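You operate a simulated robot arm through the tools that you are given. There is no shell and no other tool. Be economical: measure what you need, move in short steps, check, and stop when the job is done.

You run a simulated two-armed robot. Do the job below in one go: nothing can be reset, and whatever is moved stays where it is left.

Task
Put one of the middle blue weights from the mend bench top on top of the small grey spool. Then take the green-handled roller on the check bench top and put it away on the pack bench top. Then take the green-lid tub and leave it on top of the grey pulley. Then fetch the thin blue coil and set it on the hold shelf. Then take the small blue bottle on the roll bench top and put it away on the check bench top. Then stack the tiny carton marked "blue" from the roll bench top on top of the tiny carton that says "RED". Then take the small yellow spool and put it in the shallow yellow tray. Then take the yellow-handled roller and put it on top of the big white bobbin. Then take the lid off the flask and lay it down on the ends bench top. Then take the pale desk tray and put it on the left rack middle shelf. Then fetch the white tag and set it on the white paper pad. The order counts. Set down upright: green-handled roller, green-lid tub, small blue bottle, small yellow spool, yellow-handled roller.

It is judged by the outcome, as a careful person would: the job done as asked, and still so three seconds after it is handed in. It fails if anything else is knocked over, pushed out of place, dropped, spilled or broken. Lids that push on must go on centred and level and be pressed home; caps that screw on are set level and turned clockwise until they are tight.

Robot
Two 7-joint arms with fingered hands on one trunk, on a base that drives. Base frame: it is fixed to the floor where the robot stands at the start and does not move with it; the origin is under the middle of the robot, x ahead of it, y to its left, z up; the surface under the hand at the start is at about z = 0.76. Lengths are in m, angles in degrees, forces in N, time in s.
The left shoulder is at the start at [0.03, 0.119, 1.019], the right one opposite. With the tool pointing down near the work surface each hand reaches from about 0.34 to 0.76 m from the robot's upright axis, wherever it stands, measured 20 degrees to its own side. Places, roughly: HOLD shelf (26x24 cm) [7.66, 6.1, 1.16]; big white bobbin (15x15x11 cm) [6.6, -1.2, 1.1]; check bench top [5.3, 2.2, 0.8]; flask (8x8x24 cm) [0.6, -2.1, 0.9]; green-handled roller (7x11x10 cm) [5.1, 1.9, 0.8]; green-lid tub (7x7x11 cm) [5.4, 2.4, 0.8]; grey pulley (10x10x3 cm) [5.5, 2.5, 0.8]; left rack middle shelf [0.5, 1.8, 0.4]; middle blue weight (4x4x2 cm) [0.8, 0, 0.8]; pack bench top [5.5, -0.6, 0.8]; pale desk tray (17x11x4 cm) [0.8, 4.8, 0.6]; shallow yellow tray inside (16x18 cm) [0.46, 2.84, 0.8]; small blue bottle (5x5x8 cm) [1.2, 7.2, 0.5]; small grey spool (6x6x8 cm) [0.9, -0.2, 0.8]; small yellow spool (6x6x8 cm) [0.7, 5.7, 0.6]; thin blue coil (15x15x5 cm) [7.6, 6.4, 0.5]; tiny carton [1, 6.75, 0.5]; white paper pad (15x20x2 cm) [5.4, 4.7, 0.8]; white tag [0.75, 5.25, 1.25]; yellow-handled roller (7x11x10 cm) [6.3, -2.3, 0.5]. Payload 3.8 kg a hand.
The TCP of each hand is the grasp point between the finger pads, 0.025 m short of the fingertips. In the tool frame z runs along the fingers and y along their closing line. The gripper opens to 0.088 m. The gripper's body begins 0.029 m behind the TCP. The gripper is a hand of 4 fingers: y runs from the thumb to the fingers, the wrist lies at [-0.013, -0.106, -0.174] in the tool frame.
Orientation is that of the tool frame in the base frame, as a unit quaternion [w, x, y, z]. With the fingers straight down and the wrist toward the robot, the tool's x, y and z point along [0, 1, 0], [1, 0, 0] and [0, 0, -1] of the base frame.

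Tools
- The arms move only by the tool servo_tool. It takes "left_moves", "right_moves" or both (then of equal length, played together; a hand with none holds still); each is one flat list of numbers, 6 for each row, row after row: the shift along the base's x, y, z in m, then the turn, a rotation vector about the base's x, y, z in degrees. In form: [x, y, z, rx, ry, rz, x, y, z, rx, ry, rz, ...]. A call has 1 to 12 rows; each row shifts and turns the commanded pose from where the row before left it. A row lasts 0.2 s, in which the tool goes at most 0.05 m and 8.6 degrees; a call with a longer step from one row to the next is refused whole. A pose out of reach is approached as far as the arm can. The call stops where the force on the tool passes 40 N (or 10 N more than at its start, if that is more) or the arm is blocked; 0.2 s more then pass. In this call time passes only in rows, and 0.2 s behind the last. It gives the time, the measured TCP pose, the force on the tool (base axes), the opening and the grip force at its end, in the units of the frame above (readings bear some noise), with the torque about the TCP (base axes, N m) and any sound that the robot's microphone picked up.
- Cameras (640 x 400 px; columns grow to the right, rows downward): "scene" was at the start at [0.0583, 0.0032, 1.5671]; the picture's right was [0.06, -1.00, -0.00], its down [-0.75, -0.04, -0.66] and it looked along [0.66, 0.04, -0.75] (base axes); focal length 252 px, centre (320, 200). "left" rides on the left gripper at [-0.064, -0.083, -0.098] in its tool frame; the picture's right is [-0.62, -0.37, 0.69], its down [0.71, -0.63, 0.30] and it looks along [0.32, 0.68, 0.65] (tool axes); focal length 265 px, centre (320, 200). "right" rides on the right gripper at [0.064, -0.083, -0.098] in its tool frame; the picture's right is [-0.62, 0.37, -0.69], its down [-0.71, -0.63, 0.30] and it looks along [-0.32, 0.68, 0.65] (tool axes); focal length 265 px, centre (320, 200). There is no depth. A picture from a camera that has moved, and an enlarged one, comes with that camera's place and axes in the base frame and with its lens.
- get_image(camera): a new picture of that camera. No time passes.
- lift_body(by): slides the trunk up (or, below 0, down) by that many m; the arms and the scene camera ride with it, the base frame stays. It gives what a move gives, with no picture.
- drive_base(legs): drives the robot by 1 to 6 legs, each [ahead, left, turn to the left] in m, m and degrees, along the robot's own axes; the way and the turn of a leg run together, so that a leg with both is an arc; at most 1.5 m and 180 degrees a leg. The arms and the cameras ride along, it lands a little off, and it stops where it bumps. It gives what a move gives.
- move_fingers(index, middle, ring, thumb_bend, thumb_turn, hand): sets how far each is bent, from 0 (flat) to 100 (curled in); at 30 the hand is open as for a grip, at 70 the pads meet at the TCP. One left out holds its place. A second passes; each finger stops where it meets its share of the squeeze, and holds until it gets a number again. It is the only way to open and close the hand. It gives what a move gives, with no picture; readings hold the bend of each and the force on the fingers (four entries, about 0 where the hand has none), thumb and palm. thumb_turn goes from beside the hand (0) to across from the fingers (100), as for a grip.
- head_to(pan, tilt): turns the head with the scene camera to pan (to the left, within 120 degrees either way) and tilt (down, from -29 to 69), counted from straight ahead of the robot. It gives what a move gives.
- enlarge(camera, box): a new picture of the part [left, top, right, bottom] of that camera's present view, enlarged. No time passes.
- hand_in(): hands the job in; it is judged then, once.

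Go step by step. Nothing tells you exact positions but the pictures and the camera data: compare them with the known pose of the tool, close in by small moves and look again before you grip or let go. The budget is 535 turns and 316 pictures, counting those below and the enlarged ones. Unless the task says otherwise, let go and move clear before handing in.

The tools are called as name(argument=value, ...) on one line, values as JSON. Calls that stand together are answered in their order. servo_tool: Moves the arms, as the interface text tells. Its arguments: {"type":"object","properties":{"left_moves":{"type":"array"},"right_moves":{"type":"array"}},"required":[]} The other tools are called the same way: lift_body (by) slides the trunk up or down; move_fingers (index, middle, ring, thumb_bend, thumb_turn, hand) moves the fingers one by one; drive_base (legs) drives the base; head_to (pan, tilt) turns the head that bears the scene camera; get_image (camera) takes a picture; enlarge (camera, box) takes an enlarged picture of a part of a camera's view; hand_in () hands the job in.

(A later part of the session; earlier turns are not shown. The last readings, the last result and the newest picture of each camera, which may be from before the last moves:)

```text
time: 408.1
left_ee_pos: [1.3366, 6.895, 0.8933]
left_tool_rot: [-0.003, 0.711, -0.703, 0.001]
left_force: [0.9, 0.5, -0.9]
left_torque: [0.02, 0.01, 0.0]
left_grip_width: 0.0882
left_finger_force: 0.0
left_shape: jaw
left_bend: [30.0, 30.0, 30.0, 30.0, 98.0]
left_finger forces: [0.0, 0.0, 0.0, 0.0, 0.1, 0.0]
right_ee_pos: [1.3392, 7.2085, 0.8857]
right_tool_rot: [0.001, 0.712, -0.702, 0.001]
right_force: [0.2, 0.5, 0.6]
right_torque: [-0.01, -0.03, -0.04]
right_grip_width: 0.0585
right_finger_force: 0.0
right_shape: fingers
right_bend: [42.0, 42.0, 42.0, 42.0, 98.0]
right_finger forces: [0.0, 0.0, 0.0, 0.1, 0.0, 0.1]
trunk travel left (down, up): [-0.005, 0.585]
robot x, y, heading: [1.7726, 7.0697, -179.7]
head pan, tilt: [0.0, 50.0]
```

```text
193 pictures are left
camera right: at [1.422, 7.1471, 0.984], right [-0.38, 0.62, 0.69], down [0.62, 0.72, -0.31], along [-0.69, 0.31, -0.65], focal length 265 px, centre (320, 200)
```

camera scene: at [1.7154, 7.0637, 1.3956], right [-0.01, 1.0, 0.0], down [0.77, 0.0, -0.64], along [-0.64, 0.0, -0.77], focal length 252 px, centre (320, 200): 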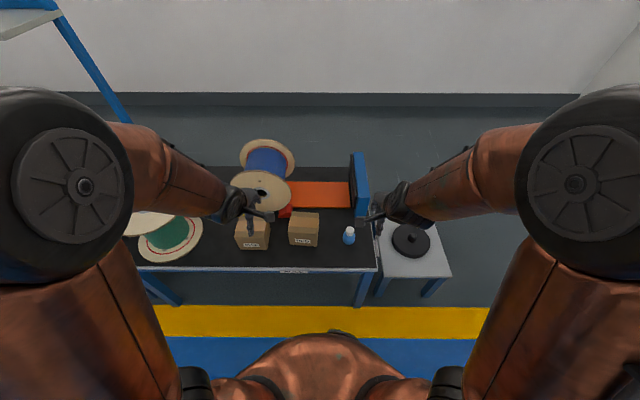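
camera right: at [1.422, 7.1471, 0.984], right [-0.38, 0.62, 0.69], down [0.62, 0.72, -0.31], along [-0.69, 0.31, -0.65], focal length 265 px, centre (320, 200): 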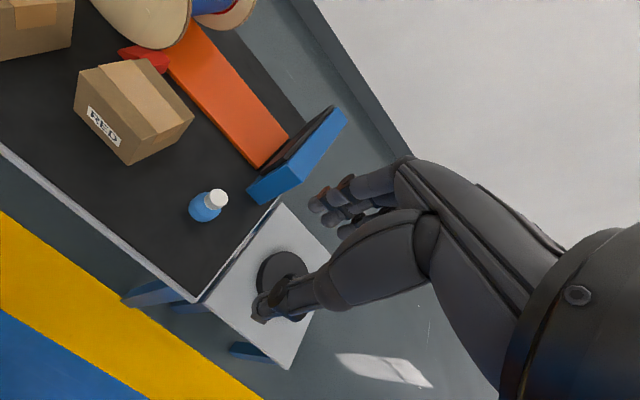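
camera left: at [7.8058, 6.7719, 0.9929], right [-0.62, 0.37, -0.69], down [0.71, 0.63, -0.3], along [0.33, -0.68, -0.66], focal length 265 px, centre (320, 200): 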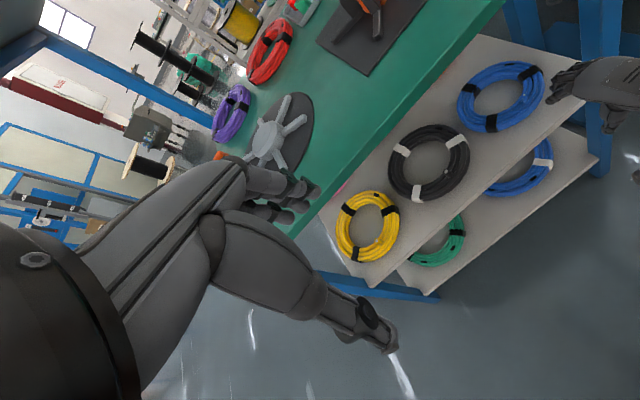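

Bottle at about (1.188, 7.173), bench top z≈0.50. I'll use a low side grasp: turn the right hand so it closes sideways with the fingers pitched forward.

servo_tool(right_moves=[0, 0, 0, 0, 0, 8.2, 0, 0, 0, 0, 0, 8.2, 0, 0, 0, 0, 0, 8.2, 0, 0, 0, 0, 0, 8.2, 0, 0, 0, 0, 0, 8.2, 0, 0, 0, 0, 0, 8.2, 0, 0, 0, 0, 0, 8.2, 0, 0, 0, 0, 0, 8.2, 0, 0, 0, 0, 0, 8.2, 0, 0, 0, 0, 0, 8.2, 0, 0, 0, 0, 0, 8.2])

servo_tool(right_moves=[0, 0, -0.02, 0, 7.9, 0, 0, 0, -0.02, 0, 7.9, 0, 0, 0, -0.02, 0, 7.9, 0, 0, 0, -0.02, 0, 7.9, 0, 0, 0, -0.02, 0, 7.9, 0, 0, 0, -0.02, 0, 7.9, 0, 0, 0, -0.02, 0, 7.9, 0, 0, 0, 0, 0, 0, 0])

move_fingers(hand="right", index=30, middle=30, ring=30, thumb_bend=30)

get_image(camera="scene")

get_image(camera="right")

```text
time: 410.5
left_ee_pos: [1.3362, 6.8963, 0.8939]
left_tool_rot: [-0.002, 0.71, -0.704, 0.002]
left_force: [0.0, 0.4, 0.0]
left_torque: [0.02, -0.02, -0.02]
left_grip_width: 0.088
left_finger_force: 0.1
left_shape: jaw
left_bend: [30.0, 30.0, 30.0, 30.0, 98.0]
left_finger forces: [0.0, 0.1, 0.0, 0.1, 0.1, 0.1]
right_ee_pos: [1.3393, 7.2083, 0.8853]
right_tool_rot: [-0.001, 1.0, 0.01, 0.002]
right_force: [-0.4, 0.2, 0.1]
right_torque: [0.0, -0.02, 0.0]
right_grip_width: 0.0591
right_finger_force: 0.0
right_shape: fingers
right_bend: [42.0, 42.0, 42.0, 42.0, 98.0]
right_finger forces: [0.1, 0.0, 0.1, 0.0, 0.0, 0.0]
trunk travel left (down, up): [-0.005, 0.585]
robot x, y, heading: [1.7724, 7.0633, -179.7]
head pan, tilt: [0.0, 50.0]
```

```text
time: 412.3
left_ee_pos: [1.3362, 6.8966, 0.8936]
left_tool_rot: [-0.002, 0.711, -0.704, 0.001]
left_force: [-0.4, 0.1, -0.1]
left_torque: [0.0, -0.01, 0.0]
left_grip_width: 0.0879
left_finger_force: 0.0
left_shape: jaw
left_bend: [30.0, 30.0, 30.0, 30.0, 98.0]
left_finger forces: [0.0, 0.1, 0.0, 0.0, 0.0, 0.0]
right_ee_pos: [1.3396, 7.2067, 0.7458]
right_tool_rot: [-0.003, 0.886, 0.008, -0.463]
right_force: [-0.4, 0.3, 0.4]
right_torque: [0.02, 0.0, 0.01]
right_grip_width: 0.0585
right_finger_force: 0.0
right_shape: fingers
right_bend: [42.0, 42.0, 42.0, 42.0, 98.0]
right_finger forces: [0.0, 0.1, 0.0, 0.1, 0.0, 0.1]
trunk travel left (down, up): [-0.005, 0.585]
robot x, y, heading: [1.7723, 7.064, -179.7]
head pan, tilt: [0.0, 50.0]
```

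```text
time: 413.3
left_ee_pos: [1.3359, 6.8955, 0.8938]
left_tool_rot: [-0.003, 0.711, -0.703, 0.002]
left_force: [-0.2, 0.0, 0.5]
left_torque: [-0.02, 0.03, 0.02]
left_grip_width: 0.0881
left_finger_force: 0.1
left_shape: jaw
left_bend: [30.0, 30.0, 30.0, 30.0, 98.0]
left_finger forces: [0.1, 0.0, 0.0, 0.0, 0.1, 0.1]
right_ee_pos: [1.3402, 7.2074, 0.7468]
right_tool_rot: [-0.004, 0.886, 0.008, -0.463]
right_force: [-0.1, 0.6, -0.2]
right_torque: [0.0, -0.01, 0.01]
right_grip_width: 0.0844
right_finger_force: 0.1
right_shape: fingers
right_bend: [30.0, 30.0, 30.0, 30.0, 98.0]
right_finger forces: [0.0, 0.0, 0.1, 0.1, 0.0, 0.0]
trunk travel left (down, up): [-0.005, 0.585]
robot x, y, heading: [1.7722, 7.0664, -179.7]
head pan, tilt: [0.0, 50.0]
```

```text
192 pictures are left
camera scene: at [1.7155, 7.0638, 1.3956], right [-0.01, 1.0, 0.0], down [0.77, 0.0, -0.64], along [-0.64, 0.0, -0.77], focal length 252 px, centre (320, 200)
```

scene: 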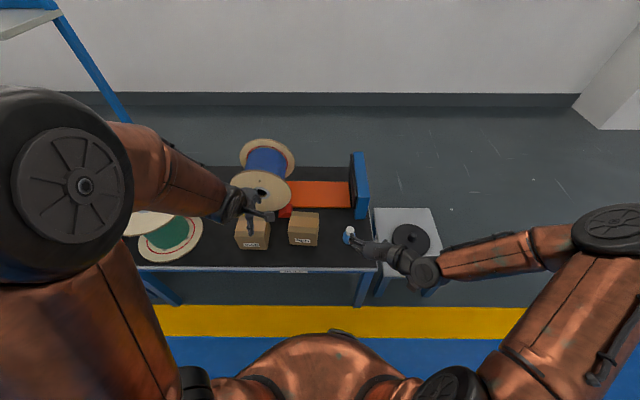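

```text
191 pictures are left
camera right: at [1.4554, 7.293, 0.7505], right [0.22, -0.38, 0.9], down [-0.66, 0.62, 0.42], along [-0.72, -0.69, -0.12], focal length 265 px, centre (320, 200)
```

right: 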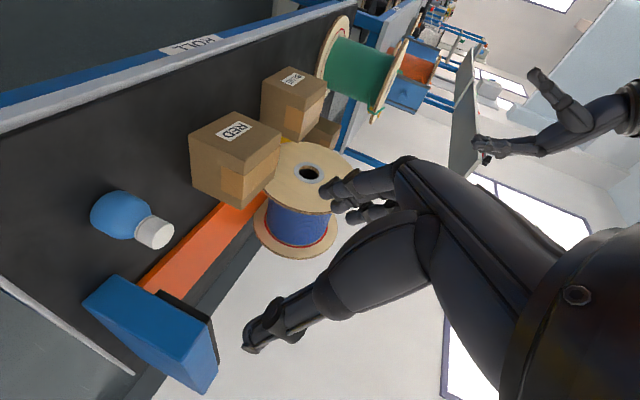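

Orientation works well. Triangulating puts the bottle at (1.166, 7.177), body centre z≈0.504. Move down to the pre-grasp in front of it.

servo_tool(right_moves=[-0.01, -0.006, -0.04, 0, 0, 0, -0.01, -0.006, -0.04, 0, 0, 0, -0.01, -0.006, -0.04, 0, 0, 0, -0.01, -0.006, -0.04, 0, 0, 0, -0.02, -0.006, -0.04, 0, 0, 0, -0.01, 0, -0.017, 0, 0, 0, 0, 0, 0, 0, 0, 0])

get_image(camera="right")

enlarge(camera="scene", box=[270, 190, 430, 290])

```text
time: 414.9
left_ee_pos: [1.3365, 6.8956, 0.8935]
left_tool_rot: [-0.003, 0.711, -0.703, 0.001]
left_force: [-0.7, 0.2, -0.3]
left_torque: [0.0, 0.0, 0.02]
left_grip_width: 0.0882
left_finger_force: 0.1
left_shape: jaw
left_bend: [30.0, 30.0, 30.0, 30.0, 98.0]
left_finger forces: [0.0, 0.1, 0.0, 0.0, 0.1, 0.0]
right_ee_pos: [1.2687, 7.1775, 0.5299]
right_tool_rot: [-0.004, 0.887, 0.007, -0.462]
right_force: [0.2, 0.3, 0.6]
right_torque: [0.02, 0.0, 0.01]
right_grip_width: 0.0845
right_finger_force: 0.0
right_shape: fingers
right_bend: [30.0, 30.0, 30.0, 30.0, 98.0]
right_finger forces: [0.0, 0.0, 0.0, 0.0, 0.0, 0.0]
trunk travel left (down, up): [-0.005, 0.585]
robot x, y, heading: [1.7703, 7.0658, -179.5]
head pan, tilt: [0.0, 50.0]
```

```text
190 pictures are left
camera right: at [1.3854, 7.2636, 0.5337], right [0.22, -0.38, 0.9], down [-0.66, 0.62, 0.42], along [-0.71, -0.69, -0.12], focal length 265 px, centre (320, 200)
```

right: 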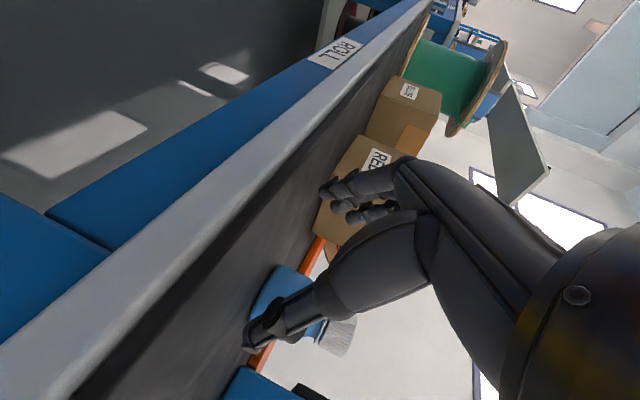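

```text
4.00 times, centred on (350, 240) of scene
camera zoom: at [1.7155, 7.0638, 1.3956], right [-0.01, 1.0, 0.0], down [0.77, 0.0, -0.64], along [-0.64, 0.0, -0.77], focal length 1007 px, centre (200, 40)
```

zoom: 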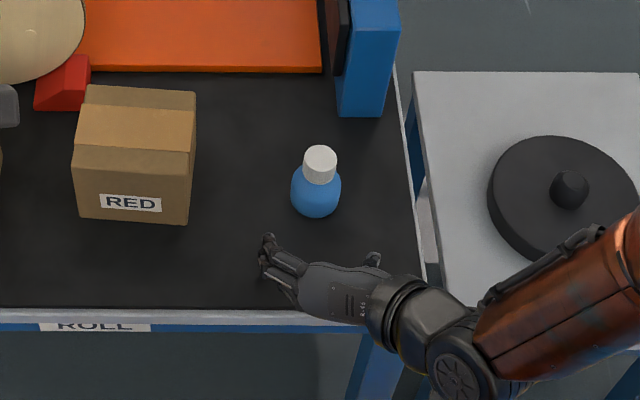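

The hand is lined up with the bottle between fingers and thumb. Slide forward and close.

servo_tool(right_moves=[-0.03, 0.001, 0, 0, 0, 0, -0.03, 0.001, 0, 0, 0, 0, -0.03, 0, 0, 0, 0, 0, -0.004, 0, 0, 0, 0, 0, 0, 0, 0, 0, 0, 0])

enlarge(camera="scene", box=[270, 190, 430, 290])

```text
time: 416.1
left_ee_pos: [1.3359, 6.895, 0.8933]
left_tool_rot: [-0.002, 0.711, -0.703, 0.002]
left_force: [-0.2, -0.3, 0.1]
left_torque: [0.01, -0.01, 0.02]
left_grip_width: 0.0879
left_finger_force: 0.1
left_shape: jaw
left_bend: [30.0, 30.0, 30.0, 30.0, 98.0]
left_finger forces: [0.0, 0.1, 0.1, 0.0, 0.1, 0.0]
right_ee_pos: [1.1738, 7.1816, 0.5295]
right_tool_rot: [-0.004, 0.887, 0.008, -0.462]
right_force: [0.5, 0.3, 0.2]
right_torque: [0.02, 0.0, 0.02]
right_grip_width: 0.0843
right_finger_force: 0.2
right_shape: fingers
right_bend: [30.0, 30.0, 30.0, 30.0, 98.0]
right_finger forces: [0.0, 0.0, 0.0, 0.0, 0.1, 0.0]
trunk travel left (down, up): [-0.005, 0.585]
robot x, y, heading: [1.7747, 7.0638, -179.5]
head pan, tilt: [0.0, 50.0]
```

```text
4.00 times, centred on (350, 240) of scene
camera zoom: at [1.7154, 7.0637, 1.3956], right [-0.01, 1.0, 0.0], down [0.77, 0.0, -0.64], along [-0.64, 0.0, -0.77], focal length 1007 px, centre (200, 40)
```

zoom: 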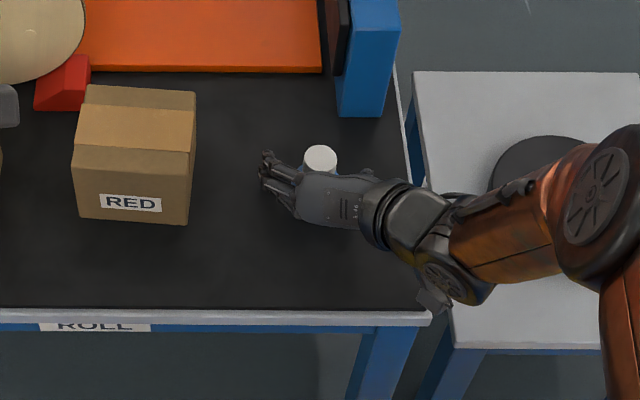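

No disturbance; the bottle sits within the grasp. Close.

move_fingers(hand="right", index=65, middle=65, ring=65, thumb_bend=65)

get_image(camera="right")

enlarge(camera="scene", box=[270, 190, 430, 290])

```text
time: 417.1
left_ee_pos: [1.3366, 6.8953, 0.8937]
left_tool_rot: [-0.002, 0.711, -0.703, 0.002]
left_force: [-0.6, -0.5, 0.9]
left_torque: [0.01, 0.0, 0.0]
left_grip_width: 0.088
left_finger_force: 0.0
left_shape: jaw
left_bend: [30.0, 30.0, 30.0, 30.0, 98.0]
left_finger forces: [0.0, 0.0, 0.1, 0.0, 0.1, 0.1]
right_ee_pos: [1.1734, 7.1815, 0.5277]
right_tool_rot: [-0.003, 0.886, 0.007, -0.463]
right_force: [-0.4, -0.6, 0.4]
right_torque: [-0.02, -0.02, -0.01]
right_grip_width: 0.0386
right_finger_force: 13.9
right_shape: fingers
right_bend: [50.0, 62.0, 65.0, 55.0, 97.0]
right_finger forces: [11.5, 2.0, 0.1, 0.0, 13.7, 0.0]
trunk travel left (down, up): [-0.005, 0.585]
robot x, y, heading: [1.7756, 7.0632, -179.5]
head pan, tilt: [0.0, 50.0]
```

```text
187 pictures are left
camera right: at [1.2903, 7.2667, 0.5328], right [0.22, -0.38, 0.9], down [-0.66, 0.62, 0.42], along [-0.72, -0.69, -0.12], focal length 265 px, centre (320, 200)
```

right: 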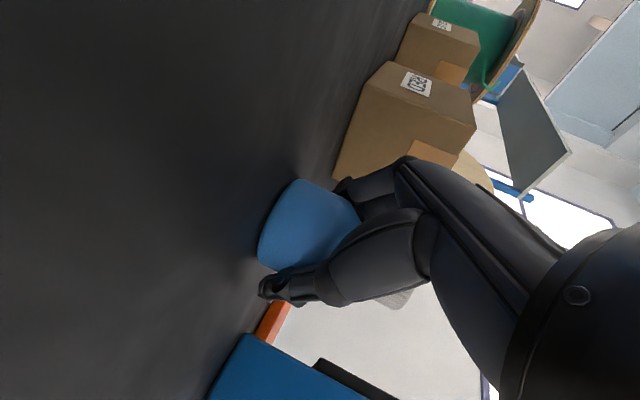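

```text
4.00 times, centred on (350, 240) of scene
camera zoom: at [1.7155, 7.0637, 1.3956], right [-0.01, 1.0, 0.0], down [0.77, 0.0, -0.64], along [-0.64, 0.0, -0.77], focal length 1007 px, centre (200, 40)
```

zoom: 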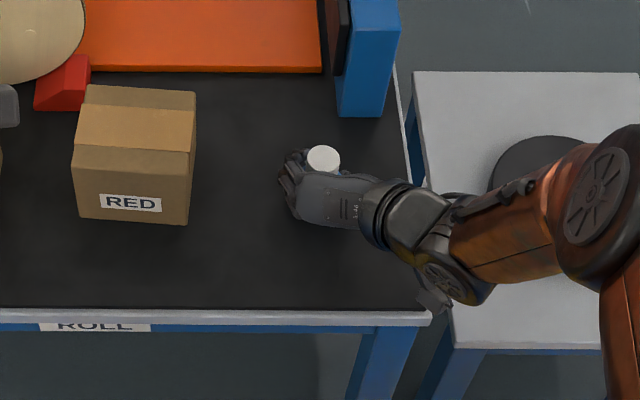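

Gripped by index and thumb around the body. Lift and check it stays upright.

servo_tool(right_moves=[0, 0, 0.02, 0, 0, 0, 0, 0, 0.03, 0, 0, 0, 0, 0, 0.04, 0, 0, 0, 0, 0, 0, 0, 0, 0])

get_image(camera="right")

enlarge(camera="scene", box=[290, 190, 410, 270])

```text
time: 418.1
left_ee_pos: [1.3352, 6.8963, 0.8946]
left_tool_rot: [-0.002, 0.711, -0.703, 0.001]
left_force: [-0.1, -0.3, 0.0]
left_torque: [0.02, 0.01, 0.07]
left_grip_width: 0.088
left_finger_force: 0.1
left_shape: jaw
left_bend: [30.0, 30.0, 30.0, 30.0, 98.0]
left_finger forces: [0.0, 0.0, 0.0, 0.0, 0.0, 0.1]
right_ee_pos: [1.1735, 7.1805, 0.6189]
right_tool_rot: [-0.004, 0.887, 0.007, -0.462]
right_force: [-1.0, 0.2, -0.7]
right_torque: [0.0, 0.0, -0.02]
right_grip_width: 0.039
right_finger_force: 13.2
right_shape: fingers
right_bend: [50.0, 62.0, 65.0, 55.0, 97.0]
right_finger forces: [11.3, 1.9, 0.1, 0.0, 13.5, 0.0]
trunk travel left (down, up): [-0.005, 0.585]
robot x, y, heading: [1.7762, 7.0647, -179.9]
head pan, tilt: [0.0, 50.0]
```

```text
185 pictures are left
camera right: at [1.2899, 7.2667, 0.6218], right [0.22, -0.38, 0.9], down [-0.66, 0.62, 0.42], along [-0.72, -0.69, -0.12], focal length 265 px, centre (320, 200)
```

right: 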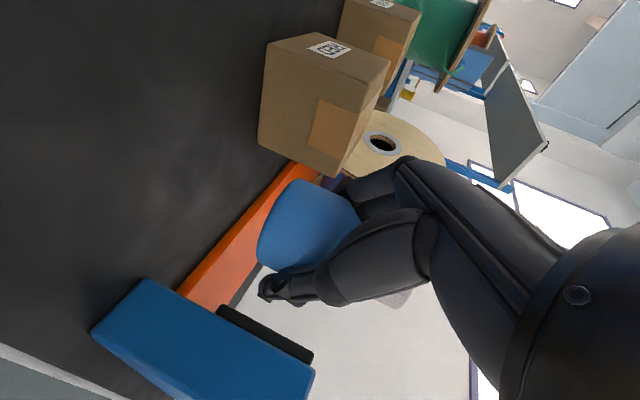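

```text
5.00 times, centred on (350, 230) of scene
camera zoom: at [1.7152, 7.0638, 1.3955], right [-0.01, 1.0, 0.0], down [0.77, 0.0, -0.64], along [-0.64, 0.0, -0.77], focal length 1259 px, centre (170, 50)
```

zoom: 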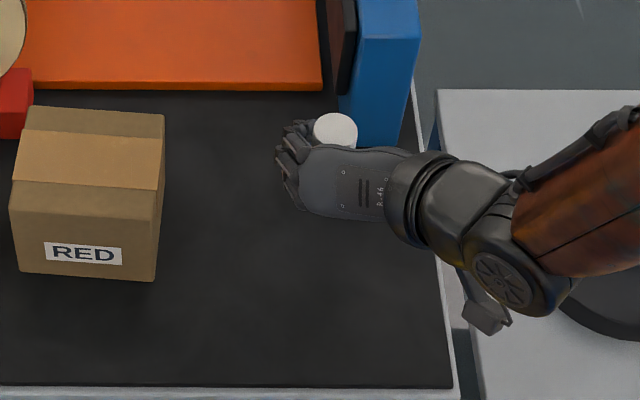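

The bottle is held upright. Raise it, pull it in, lift the trunk, and travel to the check bench.

servo_tool(right_moves=[0, 0, 0.04, 0, 0, 0, 0, 0, 0.04, 0, 0, 0, 0, 0, 0.04, 0, 0, 0, 0.04, 0, 0.02, 0, 0, 0, 0.04, 0, 0.02, 0, 0, 0, 0.04, 0, 0.02, 0, 0, 0, 0.04, 0, 0.02, 0, 0, 0])

lift_body(by=0.17)

drive_base(legs=[[-0.9, 0, 0], [0, 1.5, 0], [0, 1.5, 0], [0, 1.5, 0]])

get_image(camera="right")

```text
time: 419.7
left_ee_pos: [1.3369, 6.8949, 0.8936]
left_tool_rot: [-0.001, 0.711, -0.703, 0.0]
left_force: [0.4, -0.1, -1.0]
left_torque: [0.0, 0.0, 0.01]
left_grip_width: 0.0879
left_finger_force: 0.1
left_shape: jaw
left_bend: [30.0, 30.0, 30.0, 30.0, 98.0]
left_finger forces: [0.0, 0.0, 0.1, 0.0, 0.1, 0.0]
right_ee_pos: [1.3368, 7.1794, 0.8184]
right_tool_rot: [-0.004, 0.886, 0.008, -0.463]
right_force: [0.4, 0.5, -1.0]
right_torque: [0.02, -0.01, -0.02]
right_grip_width: 0.039
right_finger_force: 13.6
right_shape: fingers
right_bend: [50.0, 62.0, 65.0, 55.0, 97.0]
right_finger forces: [11.4, 1.9, 0.0, 0.0, 13.4, 0.1]
trunk travel left (down, up): [-0.005, 0.585]
robot x, y, heading: [1.7687, 7.0673, -179.6]
head pan, tilt: [0.0, 50.0]
```

```text
time: 421.6
left_ee_pos: [1.3354, 6.8964, 1.0634]
left_tool_rot: [-0.003, 0.711, -0.703, 0.002]
left_force: [-0.7, -0.6, 0.3]
left_torque: [0.0, 0.02, 0.0]
left_grip_width: 0.088
left_finger_force: 0.1
left_shape: jaw
left_bend: [30.0, 30.0, 30.0, 30.0, 98.0]
left_finger forces: [0.0, 0.1, 0.1, 0.0, 0.0, 0.0]
right_ee_pos: [1.3365, 7.1808, 0.9871]
right_tool_rot: [-0.004, 0.887, 0.008, -0.462]
right_force: [-0.5, -0.7, -0.7]
right_torque: [-0.01, -0.01, 0.03]
right_grip_width: 0.0389
right_finger_force: 14.0
right_shape: fingers
right_bend: [50.0, 62.0, 65.0, 55.0, 97.0]
right_finger forces: [11.4, 2.0, 0.0, 0.0, 13.4, 0.0]
trunk travel left (down, up): [-0.175, 0.415]
robot x, y, heading: [1.7754, 7.0632, -179.8]
head pan, tilt: [0.0, 50.0]
```

```text
time: 447.4
left_ee_pos: [2.4412, 2.3808, 1.0646]
left_tool_rot: [-0.003, 0.731, -0.682, 0.001]
left_force: [0.5, -0.4, 0.1]
left_torque: [0.01, 0.0, 0.02]
left_grip_width: 0.088
left_finger_force: 0.1
left_shape: jaw
left_bend: [30.0, 30.0, 30.0, 30.0, 98.0]
left_finger forces: [0.0, 0.1, 0.0, 0.0, 0.0, 0.0]
right_ee_pos: [2.4249, 2.6631, 0.988]
right_tool_rot: [0.009, 0.886, 0.033, -0.462]
right_force: [0.5, -0.7, -1.2]
right_torque: [-0.01, -0.02, 0.0]
right_grip_width: 0.0388
right_finger_force: 13.2
right_shape: fingers
right_bend: [50.0, 62.0, 65.0, 55.0, 97.0]
right_finger forces: [11.4, 2.0, 0.1, 0.0, 13.4, 0.0]
trunk travel left (down, up): [-0.175, 0.415]
robot x, y, heading: [2.8662, 2.5762, -176.3]
head pan, tilt: [0.0, 50.0]
```

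```text
183 pictures are left
camera right: at [2.535, 2.7565, 0.9927], right [0.24, -0.37, 0.9], down [-0.7, 0.58, 0.42], along [-0.67, -0.73, -0.12], focal length 265 px, centre (320, 200)
```

right: 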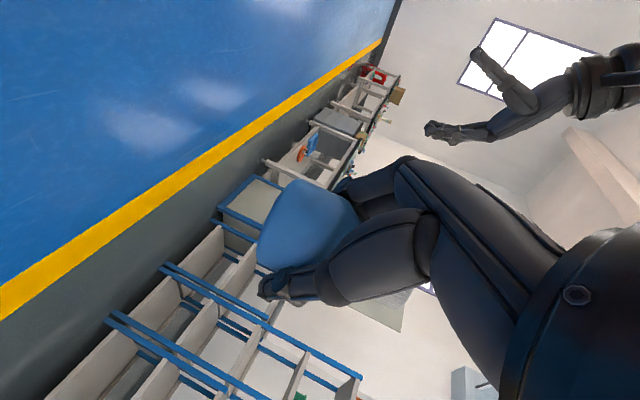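

Bottle secure. Turn to face +y and move toward the spot right of the check bench.

drive_base(legs=[[0, 0, -93.7], [-1.22, 0, 0], [0, -1.1, 0]])

head_to(pan=0, tilt=40)

```text
time: 462.9
left_ee_pos: [3.7772, 1.747, 1.0633]
left_tool_rot: [-0.001, 0.026, 1.0, -0.002]
left_force: [0.3, -0.1, -0.1]
left_torque: [0.0, -0.02, -0.02]
left_grip_width: 0.0879
left_finger_force: 0.1
left_shape: jaw
left_bend: [30.0, 30.0, 30.0, 30.0, 98.0]
left_finger forces: [0.0, 0.0, 0.1, 0.0, 0.1, 0.0]
right_ee_pos: [4.0618, 1.7301, 0.9874]
right_tool_rot: [0.34, -0.612, 0.641, 0.314]
right_force: [0.1, -0.3, -1.2]
right_torque: [0.01, 0.02, 0.01]
right_grip_width: 0.0388
right_finger_force: 13.2
right_shape: fingers
right_bend: [50.0, 62.0, 65.0, 55.0, 97.0]
right_finger forces: [11.2, 2.0, 0.0, 0.0, 13.2, 0.1]
trunk travel left (down, up): [-0.175, 0.415]
robot x, y, heading: [3.9177, 1.2995, 86.6]
head pan, tilt: [0.0, 50.0]
```

```text
time: 463.6
left_ee_pos: [3.7764, 1.747, 1.0626]
left_tool_rot: [0.001, 0.026, 1.0, -0.002]
left_force: [0.4, -0.2, -0.1]
left_torque: [0.02, 0.0, 0.03]
left_grip_width: 0.0879
left_finger_force: 0.0
left_shape: jaw
left_bend: [30.0, 30.0, 30.0, 30.0, 98.0]
left_finger forces: [0.1, 0.0, 0.0, 0.0, 0.0, 0.1]
right_ee_pos: [4.0613, 1.7303, 0.9881]
right_tool_rot: [0.34, -0.612, 0.641, 0.314]
right_force: [-0.5, -0.7, -1.4]
right_torque: [0.0, -0.03, -0.03]
right_grip_width: 0.0388
right_finger_force: 13.4
right_shape: fingers
right_bend: [50.0, 62.0, 65.0, 55.0, 97.0]
right_finger forces: [11.1, 2.0, 0.0, 0.0, 13.2, 0.0]
trunk travel left (down, up): [-0.175, 0.415]
robot x, y, heading: [3.9159, 1.2999, 86.5]
head pan, tilt: [0.0, 40.0]
```

drive_base(legs=[[0, 0, 3.5], [0, -1.08, 0], [0.04, 0, 0]])

get_image(camera="scene")

```text
time: 469.9
left_ee_pos: [4.8003, 1.79, 1.0633]
left_tool_rot: [0.002, -0.013, 1.0, -0.004]
left_force: [-0.2, 0.3, -0.1]
left_torque: [-0.04, 0.01, -0.01]
left_grip_width: 0.0878
left_finger_force: 0.1
left_shape: jaw
left_bend: [30.0, 30.0, 30.0, 30.0, 98.0]
left_finger forces: [0.1, 0.0, 0.0, 0.0, 0.1, 0.0]
right_ee_pos: [5.085, 1.7949, 0.9879]
right_tool_rot: [-0.327, 0.638, -0.617, -0.327]
right_force: [0.1, 0.8, -0.9]
right_torque: [-0.03, -0.01, 0.03]
right_grip_width: 0.039
right_finger_force: 12.9
right_shape: fingers
right_bend: [50.0, 62.0, 65.0, 55.0, 97.0]
right_finger forces: [11.2, 2.0, 0.0, 0.0, 13.3, 0.1]
trunk travel left (down, up): [-0.175, 0.415]
robot x, y, heading: [4.9756, 1.3545, 91.3]
head pan, tilt: [0.0, 40.0]
```

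```text
182 pictures are left
camera scene: at [4.9743, 1.4208, 1.5796], right [1.0, 0.02, 0.0], down [0.01, -0.64, -0.76], along [-0.02, 0.76, -0.64], focal length 252 px, centre (320, 200)
```

scene: 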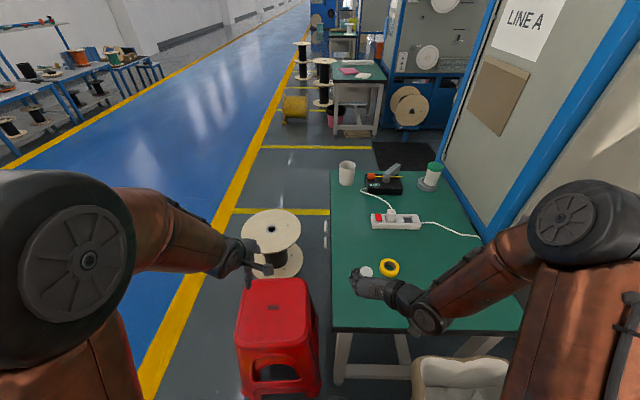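

The tub still stands on the pulley. The spot in front of the tape is free; move the bottle over (5.11, 1.865) and lower.

servo_tool(right_moves=[0.008, 0.023, 0, 0, 0, 0, 0.008, 0.023, 0, 0, 0, 0, 0.008, 0.023, 0, 0, 0, 0, 0, 0, -0.04, 0, 0, 0, 0, 0, -0.04, 0, 0, 0, 0, 0, -0.04, 0, 0, 0, 0, 0, -0.02, 0, 0, 0, 0, 0, 0, 0, 0, 0])

enlarge(camera="scene", box=[320, 240, 460, 340])

get_image(camera="left")

```text
time: 471.8
left_ee_pos: [4.8, 1.7881, 1.0631]
left_tool_rot: [0.001, -0.012, 1.0, -0.003]
left_force: [0.0, 0.4, -0.2]
left_torque: [-0.02, 0.03, -0.02]
left_grip_width: 0.0876
left_finger_force: 0.1
left_shape: jaw
left_bend: [30.0, 30.0, 30.0, 30.0, 98.0]
left_finger forces: [0.0, 0.0, 0.1, 0.0, 0.1, 0.0]
right_ee_pos: [5.1087, 1.8625, 0.8462]
right_tool_rot: [-0.327, 0.636, -0.618, -0.326]
right_force: [0.1, -0.4, -0.9]
right_torque: [0.01, 0.02, 0.01]
right_grip_width: 0.039
right_finger_force: 13.1
right_shape: fingers
right_bend: [50.0, 62.0, 65.0, 55.0, 97.0]
right_finger forces: [11.1, 2.0, 0.0, 0.0, 13.1, 0.1]
trunk travel left (down, up): [-0.175, 0.415]
robot x, y, heading: [4.9742, 1.3534, 91.3]
head pan, tilt: [0.0, 40.0]
```

```text
4.00 times, centred on (390, 290) of scene
camera zoom: at [4.9742, 1.4176, 1.5798], right [1.0, 0.02, 0.0], down [0.01, -0.64, -0.77], along [-0.02, 0.77, -0.64], focal length 1007 px, centre (40, -160)
```

zoom: 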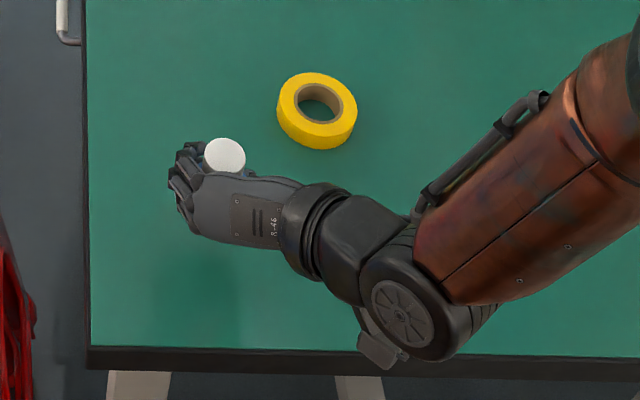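

```text
180 pictures are left
camera left: at [4.8657, 1.707, 1.163], right [0.63, -0.36, -0.69], down [-0.7, -0.65, -0.3], along [-0.34, 0.67, -0.66], focal length 265 px, centre (320, 200)
```

left: 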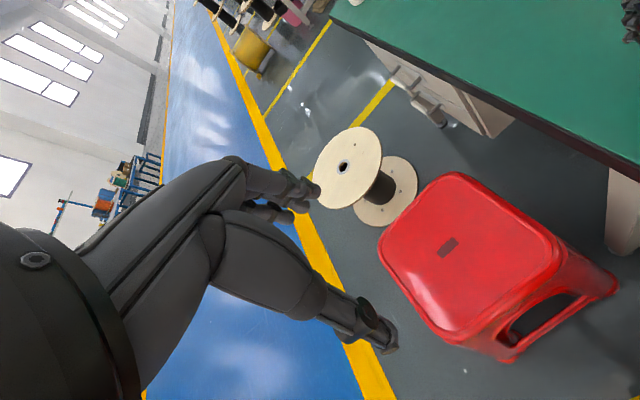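

servo_tool(right_moves=[0, 0, -0.007, 0, 0, 0, 0, 0, -0.005, 0, 0, 0, 0, 0, 0, 0, 0, 0])

servo_tool(right_moves=[0, 0, -0.004, 0, 0, 0, 0, 0, -0.003, 0, 0, 0, 0, 0, 0, 0, 0, 0])

get_image(camera="right")

```text
time: 472.6
left_ee_pos: [4.7991, 1.7886, 1.0631]
left_tool_rot: [0.001, -0.012, 1.0, -0.003]
left_force: [0.1, -0.2, 0.7]
left_torque: [-0.04, 0.01, -0.02]
left_grip_width: 0.0879
left_finger_force: 0.0
left_shape: jaw
left_bend: [30.0, 30.0, 30.0, 30.0, 98.0]
left_finger forces: [0.1, 0.0, 0.0, 0.0, 0.0, 0.0]
right_ee_pos: [5.1087, 1.8627, 0.8361]
right_tool_rot: [-0.328, 0.637, -0.617, -0.327]
right_force: [0.1, 0.2, -0.4]
right_torque: [0.02, 0.02, 0.0]
right_grip_width: 0.0388
right_finger_force: 13.3
right_shape: fingers
right_bend: [50.0, 62.0, 65.0, 55.0, 97.0]
right_finger forces: [11.1, 2.0, 0.0, 0.1, 13.1, 0.0]
trunk travel left (down, up): [-0.175, 0.415]
robot x, y, heading: [4.9767, 1.356, 91.2]
head pan, tilt: [0.0, 40.0]
```

```text
time: 473.4
left_ee_pos: [4.7995, 1.789, 1.0635]
left_tool_rot: [0.001, -0.013, 1.0, -0.003]
left_force: [0.5, 1.3, 0.3]
left_torque: [-0.01, -0.02, -0.03]
left_grip_width: 0.088
left_finger_force: 0.0
left_shape: jaw
left_bend: [30.0, 30.0, 30.0, 30.0, 98.0]
left_finger forces: [0.1, 0.1, 0.0, 0.0, 0.1, 0.1]
right_ee_pos: [5.1074, 1.8635, 0.8293]
right_tool_rot: [-0.328, 0.637, -0.617, -0.327]
right_force: [-0.2, -0.9, -0.5]
right_torque: [0.0, 0.01, -0.02]
right_grip_width: 0.039
right_finger_force: 13.0
right_shape: fingers
right_bend: [50.0, 62.0, 65.0, 55.0, 97.0]
right_finger forces: [11.1, 2.0, 0.0, 0.0, 13.2, 0.0]
trunk travel left (down, up): [-0.175, 0.415]
robot x, y, heading: [4.9747, 1.3552, 91.0]
head pan, tilt: [0.0, 40.0]
```

```text
179 pictures are left
camera right: at [5.1936, 1.7476, 0.8331], right [-0.38, -0.22, 0.9], down [0.61, 0.67, 0.42], along [-0.7, 0.71, -0.12], focal length 265 px, centre (320, 200)
```

right: 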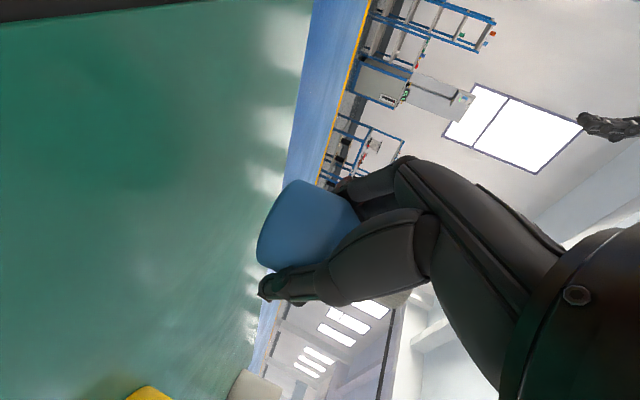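

Still slightly above the surface. Continue in small steps.

servo_tool(right_moves=[0, 0, -0.004, 0, 0, 0, 0, 0, -0.003, 0, 0, 0, 0, 0, 0, 0, 0, 0])

servo_tool(right_moves=[0, 0, -0.003, 0, 0, 0, 0, 0, -0.003, 0, 0, 0, 0, 0, 0, 0, 0, 0])

servo_tool(right_moves=[0, 0, -0.003, 0, 0, 0, 0, 0, 0, 0, 0, 0])

```text
time: 474.1
left_ee_pos: [4.7999, 1.788, 1.0639]
left_tool_rot: [0.001, -0.012, 1.0, -0.003]
left_force: [-0.8, -0.3, -0.1]
left_torque: [0.0, -0.02, -0.03]
left_grip_width: 0.0879
left_finger_force: 0.1
left_shape: jaw
left_bend: [30.0, 30.0, 30.0, 30.0, 98.0]
left_finger forces: [0.0, 0.0, 0.0, 0.0, 0.0, 0.0]
right_ee_pos: [5.1089, 1.8624, 0.8223]
right_tool_rot: [-0.327, 0.637, -0.617, -0.327]
right_force: [0.4, 0.5, -0.7]
right_torque: [0.01, -0.01, 0.0]
right_grip_width: 0.0385
right_finger_force: 13.1
right_shape: fingers
right_bend: [50.0, 62.0, 65.0, 55.0, 97.0]
right_finger forces: [11.2, 1.9, 0.0, 0.1, 13.1, 0.0]
trunk travel left (down, up): [-0.175, 0.415]
robot x, y, heading: [4.9762, 1.353, 90.9]
head pan, tilt: [0.0, 40.0]
```

```text
time: 474.9
left_ee_pos: [4.8002, 1.7878, 1.0634]
left_tool_rot: [0.001, -0.012, 1.0, -0.003]
left_force: [0.0, 0.5, -0.4]
left_torque: [-0.06, -0.01, -0.01]
left_grip_width: 0.0879
left_finger_force: 0.1
left_shape: jaw
left_bend: [30.0, 30.0, 30.0, 30.0, 98.0]
left_finger forces: [0.0, 0.0, 0.1, 0.0, 0.0, 0.0]
right_ee_pos: [5.1093, 1.8609, 0.8157]
right_tool_rot: [-0.327, 0.637, -0.617, -0.327]
right_force: [0.4, -0.5, -0.5]
right_torque: [0.01, 0.02, 0.01]
right_grip_width: 0.0386
right_finger_force: 13.3
right_shape: fingers
right_bend: [50.0, 62.0, 65.0, 55.0, 97.0]
right_finger forces: [11.3, 2.1, 0.1, 0.0, 13.1, 0.0]
trunk travel left (down, up): [-0.175, 0.415]
robot x, y, heading: [4.9769, 1.3549, 91.2]
head pan, tilt: [0.0, 40.0]
```

```text
time: 475.6
left_ee_pos: [4.7988, 1.7886, 1.0636]
left_tool_rot: [0.001, -0.013, 1.0, -0.003]
left_force: [0.0, 0.4, 0.5]
left_torque: [0.0, -0.04, -0.01]
left_grip_width: 0.0879
left_finger_force: 0.1
left_shape: jaw
left_bend: [30.0, 30.0, 30.0, 30.0, 98.0]
left_finger forces: [0.1, 0.0, 0.1, 0.1, 0.1, 0.1]
right_ee_pos: [5.1105, 1.8617, 0.8129]
right_tool_rot: [-0.328, 0.636, -0.617, -0.327]
right_force: [-0.2, 0.8, -0.8]
right_torque: [0.01, -0.02, 0.01]
right_grip_width: 0.0388
right_finger_force: 13.1
right_shape: fingers
right_bend: [50.0, 62.0, 65.0, 55.0, 97.0]
right_finger forces: [11.3, 2.0, 0.0, 0.0, 13.1, 0.0]
trunk travel left (down, up): [-0.175, 0.415]
robot x, y, heading: [4.9726, 1.3535, 91.2]
head pan, tilt: [0.0, 40.0]
```

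servo_tool(right_moves=[0, 0, -0.003, 0, 0, 0, 0, 0, 0, 0, 0, 0])

servo_tool(right_moves=[0, 0, -0.003, 0, 0, 0, 0, 0, 0, 0, 0, 0])

enlarge(camera="right", box=[160, 140, 380, 330])

```text
time: 476.1
left_ee_pos: [4.7992, 1.7888, 1.0644]
left_tool_rot: [0.002, -0.012, 1.0, -0.002]
left_force: [0.2, -0.2, 0.4]
left_torque: [0.01, -0.05, 0.01]
left_grip_width: 0.0878
left_finger_force: 0.0
left_shape: jaw
left_bend: [30.0, 30.0, 30.0, 30.0, 98.0]
left_finger forces: [0.1, 0.0, 0.1, 0.1, 0.0, 0.0]
right_ee_pos: [5.1084, 1.8621, 0.8097]
right_tool_rot: [-0.328, 0.637, -0.617, -0.326]
right_force: [-0.3, 0.2, -0.6]
right_torque: [-0.03, 0.01, 0.03]
right_grip_width: 0.0389
right_finger_force: 12.8
right_shape: fingers
right_bend: [50.0, 62.0, 65.0, 55.0, 97.0]
right_finger forces: [11.2, 2.0, 0.0, 0.1, 13.1, 0.0]
trunk travel left (down, up): [-0.175, 0.415]
robot x, y, heading: [4.9791, 1.3558, 91.0]
head pan, tilt: [0.0, 40.0]
```

```text
time: 476.8
left_ee_pos: [4.7994, 1.787, 1.0634]
left_tool_rot: [0.001, -0.012, 1.0, -0.002]
left_force: [0.6, 0.4, -0.2]
left_torque: [0.0, -0.02, -0.01]
left_grip_width: 0.0883
left_finger_force: 0.0
left_shape: jaw
left_bend: [30.0, 30.0, 30.0, 30.0, 98.0]
left_finger forces: [0.1, 0.0, 0.0, 0.0, 0.1, 0.0]
right_ee_pos: [5.1093, 1.8618, 0.8074]
right_tool_rot: [-0.328, 0.637, -0.617, -0.327]
right_force: [-0.1, 0.3, 0.2]
right_torque: [0.02, 0.0, 0.01]
right_grip_width: 0.0389
right_finger_force: 13.3
right_shape: fingers
right_bend: [50.0, 62.0, 65.0, 55.0, 97.0]
right_finger forces: [11.2, 2.0, 0.0, 0.0, 13.2, 0.0]
trunk travel left (down, up): [-0.175, 0.415]
robot x, y, heading: [4.9723, 1.3524, 91.1]
head pan, tilt: [0.0, 40.0]
```

```text
2.11 times, centred on (270, 235) of right
camera zoom: at [5.1946, 1.7474, 0.8116], right [-0.38, -0.22, 0.9], down [0.61, 0.67, 0.42], along [-0.7, 0.71, -0.12], focal length 559 px, centre (425, 126)
```

zoom: 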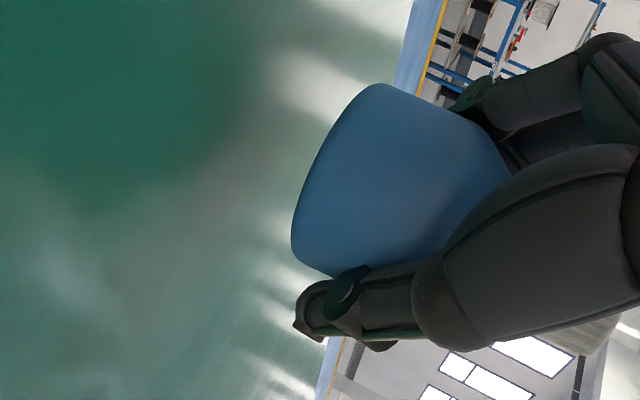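

servo_tool(right_moves=[0, 0, -0.002, 0, 0, 0, 0, 0, 0, 0, 0, 0])

```text
time: 477.4
left_ee_pos: [4.799, 1.7882, 1.0626]
left_tool_rot: [0.001, -0.012, 1.0, -0.003]
left_force: [0.6, 0.0, 0.0]
left_torque: [0.01, -0.01, -0.03]
left_grip_width: 0.0882
left_finger_force: 0.0
left_shape: jaw
left_bend: [30.0, 30.0, 30.0, 30.0, 98.0]
left_finger forces: [0.0, 0.1, 0.0, 0.1, 0.1, 0.0]
right_ee_pos: [5.1091, 1.8601, 0.8058]
right_tool_rot: [-0.328, 0.637, -0.617, -0.326]
right_force: [0.5, 0.8, -0.1]
right_torque: [-0.01, 0.0, 0.0]
right_grip_width: 0.0391
right_finger_force: 13.3
right_shape: fingers
right_bend: [50.0, 62.0, 65.0, 55.0, 97.0]
right_finger forces: [11.2, 2.1, 0.0, 0.0, 13.0, 0.0]
trunk travel left (down, up): [-0.175, 0.415]
robot x, y, heading: [4.9772, 1.3543, 91.3]
head pan, tilt: [0.0, 40.0]
```

servo_tool(right_moves=[0, 0, -0.002, 0, 0, 0, 0, 0, 0, 0, 0, 0])

servo_tool(right_moves=[0, 0, -0.002, 0, 0, 0, 0, 0, 0, 0, 0, 0])

```text
time: 477.9
left_ee_pos: [4.7998, 1.7877, 1.0637]
left_tool_rot: [0.0, -0.011, 1.0, -0.002]
left_force: [1.1, -0.8, 1.4]
left_torque: [0.02, -0.01, 0.0]
left_grip_width: 0.0881
left_finger_force: 0.1
left_shape: jaw
left_bend: [30.0, 30.0, 30.0, 30.0, 98.0]
left_finger forces: [0.0, 0.0, 0.1, 0.0, 0.1, 0.0]
right_ee_pos: [5.1088, 1.861, 0.8036]
right_tool_rot: [-0.327, 0.637, -0.617, -0.326]
right_force: [-0.2, 1.0, -1.4]
right_torque: [0.0, -0.02, -0.01]
right_grip_width: 0.039
right_finger_force: 13.2
right_shape: fingers
right_bend: [50.0, 62.0, 65.0, 55.0, 97.0]
right_finger forces: [11.2, 1.9, 0.0, 0.1, 13.2, 0.1]
trunk travel left (down, up): [-0.175, 0.415]
robot x, y, heading: [4.9783, 1.3521, 91.1]
head pan, tilt: [0.0, 40.0]
```

```text
time: 478.6
left_ee_pos: [4.8, 1.7872, 1.0638]
left_tool_rot: [0.001, -0.012, 1.0, -0.003]
left_force: [0.3, -0.5, 0.2]
left_torque: [0.01, 0.0, -0.02]
left_grip_width: 0.0882
left_finger_force: 0.1
left_shape: jaw
left_bend: [30.0, 30.0, 30.0, 30.0, 98.0]
left_finger forces: [0.0, 0.0, 0.0, 0.1, 0.0, 0.0]
right_ee_pos: [5.1084, 1.8622, 0.8009]
right_tool_rot: [-0.327, 0.637, -0.617, -0.326]
right_force: [0.0, 0.2, -0.9]
right_torque: [0.01, 0.04, -0.01]
right_grip_width: 0.0387
right_finger_force: 12.6
right_shape: fingers
right_bend: [50.0, 62.0, 65.0, 55.0, 97.0]
right_finger forces: [11.2, 2.0, 0.0, 0.0, 13.0, 0.1]
trunk travel left (down, up): [-0.175, 0.415]
robot x, y, heading: [4.9744, 1.3538, 91.0]
head pan, tilt: [0.0, 40.0]
```

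servo_tool(right_moves=[0, 0, -0.003, 0, 0, 0, 0, 0, 0, 0, 0, 0])

servo_tool(right_moves=[0, 0, -0.003, 0, 0, 0, 0, 0, 0, 0, 0, 0])

servo_tool(right_moves=[0, 0, -0.003, 0, 0, 0, 0, 0, 0, 0, 0, 0])

```text
time: 479.1
left_ee_pos: [4.7988, 1.7868, 1.064]
left_tool_rot: [0.001, -0.012, 1.0, -0.002]
left_force: [1.0, 0.8, 0.4]
left_torque: [-0.03, -0.01, 0.01]
left_grip_width: 0.0882
left_finger_force: 0.0
left_shape: jaw
left_bend: [30.0, 30.0, 30.0, 30.0, 98.0]
left_finger forces: [0.0, 0.0, 0.0, 0.0, 0.0, 0.0]
right_ee_pos: [5.1083, 1.8619, 0.7985]
right_tool_rot: [-0.328, 0.637, -0.617, -0.326]
right_force: [-1.1, -0.2, -0.4]
right_torque: [-0.02, 0.01, 0.03]
right_grip_width: 0.0388
right_finger_force: 13.2
right_shape: fingers
right_bend: [50.0, 62.0, 65.0, 55.0, 97.0]
right_finger forces: [11.2, 2.1, 0.0, 0.1, 13.1, 0.0]
trunk travel left (down, up): [-0.175, 0.415]
robot x, y, heading: [4.9783, 1.351, 91.0]
head pan, tilt: [0.0, 40.0]
```

```text
time: 479.8
left_ee_pos: [4.8001, 1.788, 1.0633]
left_tool_rot: [0.002, -0.012, 1.0, -0.003]
left_force: [-0.4, 0.7, 0.2]
left_torque: [-0.01, 0.0, -0.03]
left_grip_width: 0.0878
left_finger_force: 0.1
left_shape: jaw
left_bend: [30.0, 30.0, 30.0, 30.0, 98.0]
left_finger forces: [0.1, 0.1, 0.1, 0.0, 0.0, 0.1]
right_ee_pos: [5.1083, 1.8617, 0.7945]
right_tool_rot: [-0.327, 0.636, -0.617, -0.327]
right_force: [-1.2, 0.4, -1.1]
right_torque: [0.0, 0.0, -0.03]
right_grip_width: 0.0391
right_finger_force: 13.5
right_shape: fingers
right_bend: [50.0, 62.0, 65.0, 55.0, 97.0]
right_finger forces: [11.1, 2.0, 0.0, 0.0, 13.1, 0.0]
trunk travel left (down, up): [-0.175, 0.415]
robot x, y, heading: [4.975, 1.3536, 90.9]
head pan, tilt: [0.0, 40.0]
```

```text
time: 480.4
left_ee_pos: [4.7986, 1.7885, 1.0639]
left_tool_rot: [0.001, -0.012, 1.0, -0.003]
left_force: [0.2, -0.1, -0.2]
left_torque: [0.0, -0.02, 0.02]
left_grip_width: 0.088
left_finger_force: 0.0
left_shape: jaw
left_bend: [30.0, 30.0, 30.0, 30.0, 98.0]
left_finger forces: [0.0, 0.0, 0.1, 0.0, 0.0, 0.0]
right_ee_pos: [5.1076, 1.862, 0.7907]
right_tool_rot: [-0.328, 0.637, -0.617, -0.327]
right_force: [0.3, -0.1, -0.6]
right_torque: [0.0, 0.04, 0.02]
right_grip_width: 0.039
right_finger_force: 13.6
right_shape: fingers
right_bend: [50.0, 62.0, 65.0, 55.0, 97.0]
right_finger forces: [11.2, 2.0, 0.0, 0.0, 13.1, 0.1]
trunk travel left (down, up): [-0.175, 0.415]
robot x, y, heading: [4.9732, 1.3516, 91.2]
head pan, tilt: [0.0, 40.0]
```

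servo_tool(right_moves=[0, 0, -0.003, 0, 0, 0, 0, 0, 0, 0, 0, 0])

servo_tool(right_moves=[0, 0, -0.003, 0, 0, 0, 0, 0, 0, 0, 0, 0])

enlarge(camera="scene", box=[320, 250, 420, 320])

```text
time: 480.9
left_ee_pos: [4.7983, 1.7889, 1.0633]
left_tool_rot: [0.001, -0.012, 1.0, -0.003]
left_force: [-0.5, 0.0, -0.2]
left_torque: [-0.01, 0.0, 0.0]
left_grip_width: 0.0879
left_finger_force: 0.0
left_shape: jaw
left_bend: [30.0, 30.0, 30.0, 30.0, 98.0]
left_finger forces: [0.0, 0.0, 0.0, 0.0, 0.1, 0.0]
right_ee_pos: [5.108, 1.8633, 0.7891]
right_tool_rot: [-0.328, 0.637, -0.616, -0.328]
right_force: [-0.2, 0.1, -0.1]
right_torque: [0.01, 0.05, 0.03]
right_grip_width: 0.0387
right_finger_force: 13.6
right_shape: fingers
right_bend: [50.0, 62.0, 65.0, 55.0, 97.0]
right_finger forces: [11.3, 2.2, 0.0, 0.0, 13.0, 0.0]
trunk travel left (down, up): [-0.175, 0.415]
robot x, y, heading: [4.9766, 1.3573, 91.5]
head pan, tilt: [0.0, 40.0]
```

```text
time: 481.6
left_ee_pos: [4.8002, 1.7861, 1.0634]
left_tool_rot: [0.002, -0.012, 1.0, -0.002]
left_force: [-0.3, -0.2, 0.2]
left_torque: [0.02, 0.02, 0.03]
left_grip_width: 0.0881
left_finger_force: 0.0
left_shape: jaw
left_bend: [30.0, 30.0, 30.0, 30.0, 98.0]
left_finger forces: [0.1, 0.1, 0.0, 0.0, 0.0, 0.0]
right_ee_pos: [5.1083, 1.8616, 0.7883]
right_tool_rot: [-0.33, 0.636, -0.616, -0.328]
right_force: [-0.3, 0.1, 11.9]
right_torque: [0.02, 0.14, 0.01]
right_grip_width: 0.0389
right_finger_force: 14.5
right_shape: fingers
right_bend: [50.0, 62.0, 65.0, 55.0, 98.0]
right_finger forces: [11.8, 3.2, 0.0, 0.1, 14.2, 0.0]
trunk travel left (down, up): [-0.175, 0.415]
robot x, y, heading: [4.9774, 1.353, 91.5]
head pan, tilt: [0.0, 40.0]
```

```text
5.71 times, centred on (370, 285) of scene
camera zoom: at [4.974, 1.4164, 1.5799], right [1.0, 0.02, 0.0], down [0.01, -0.64, -0.77], along [-0.02, 0.77, -0.64], focal length 1439 px, centre (34, -286)
```

zoom: 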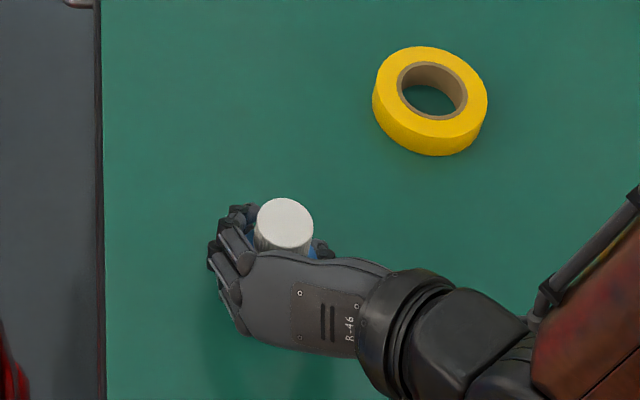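

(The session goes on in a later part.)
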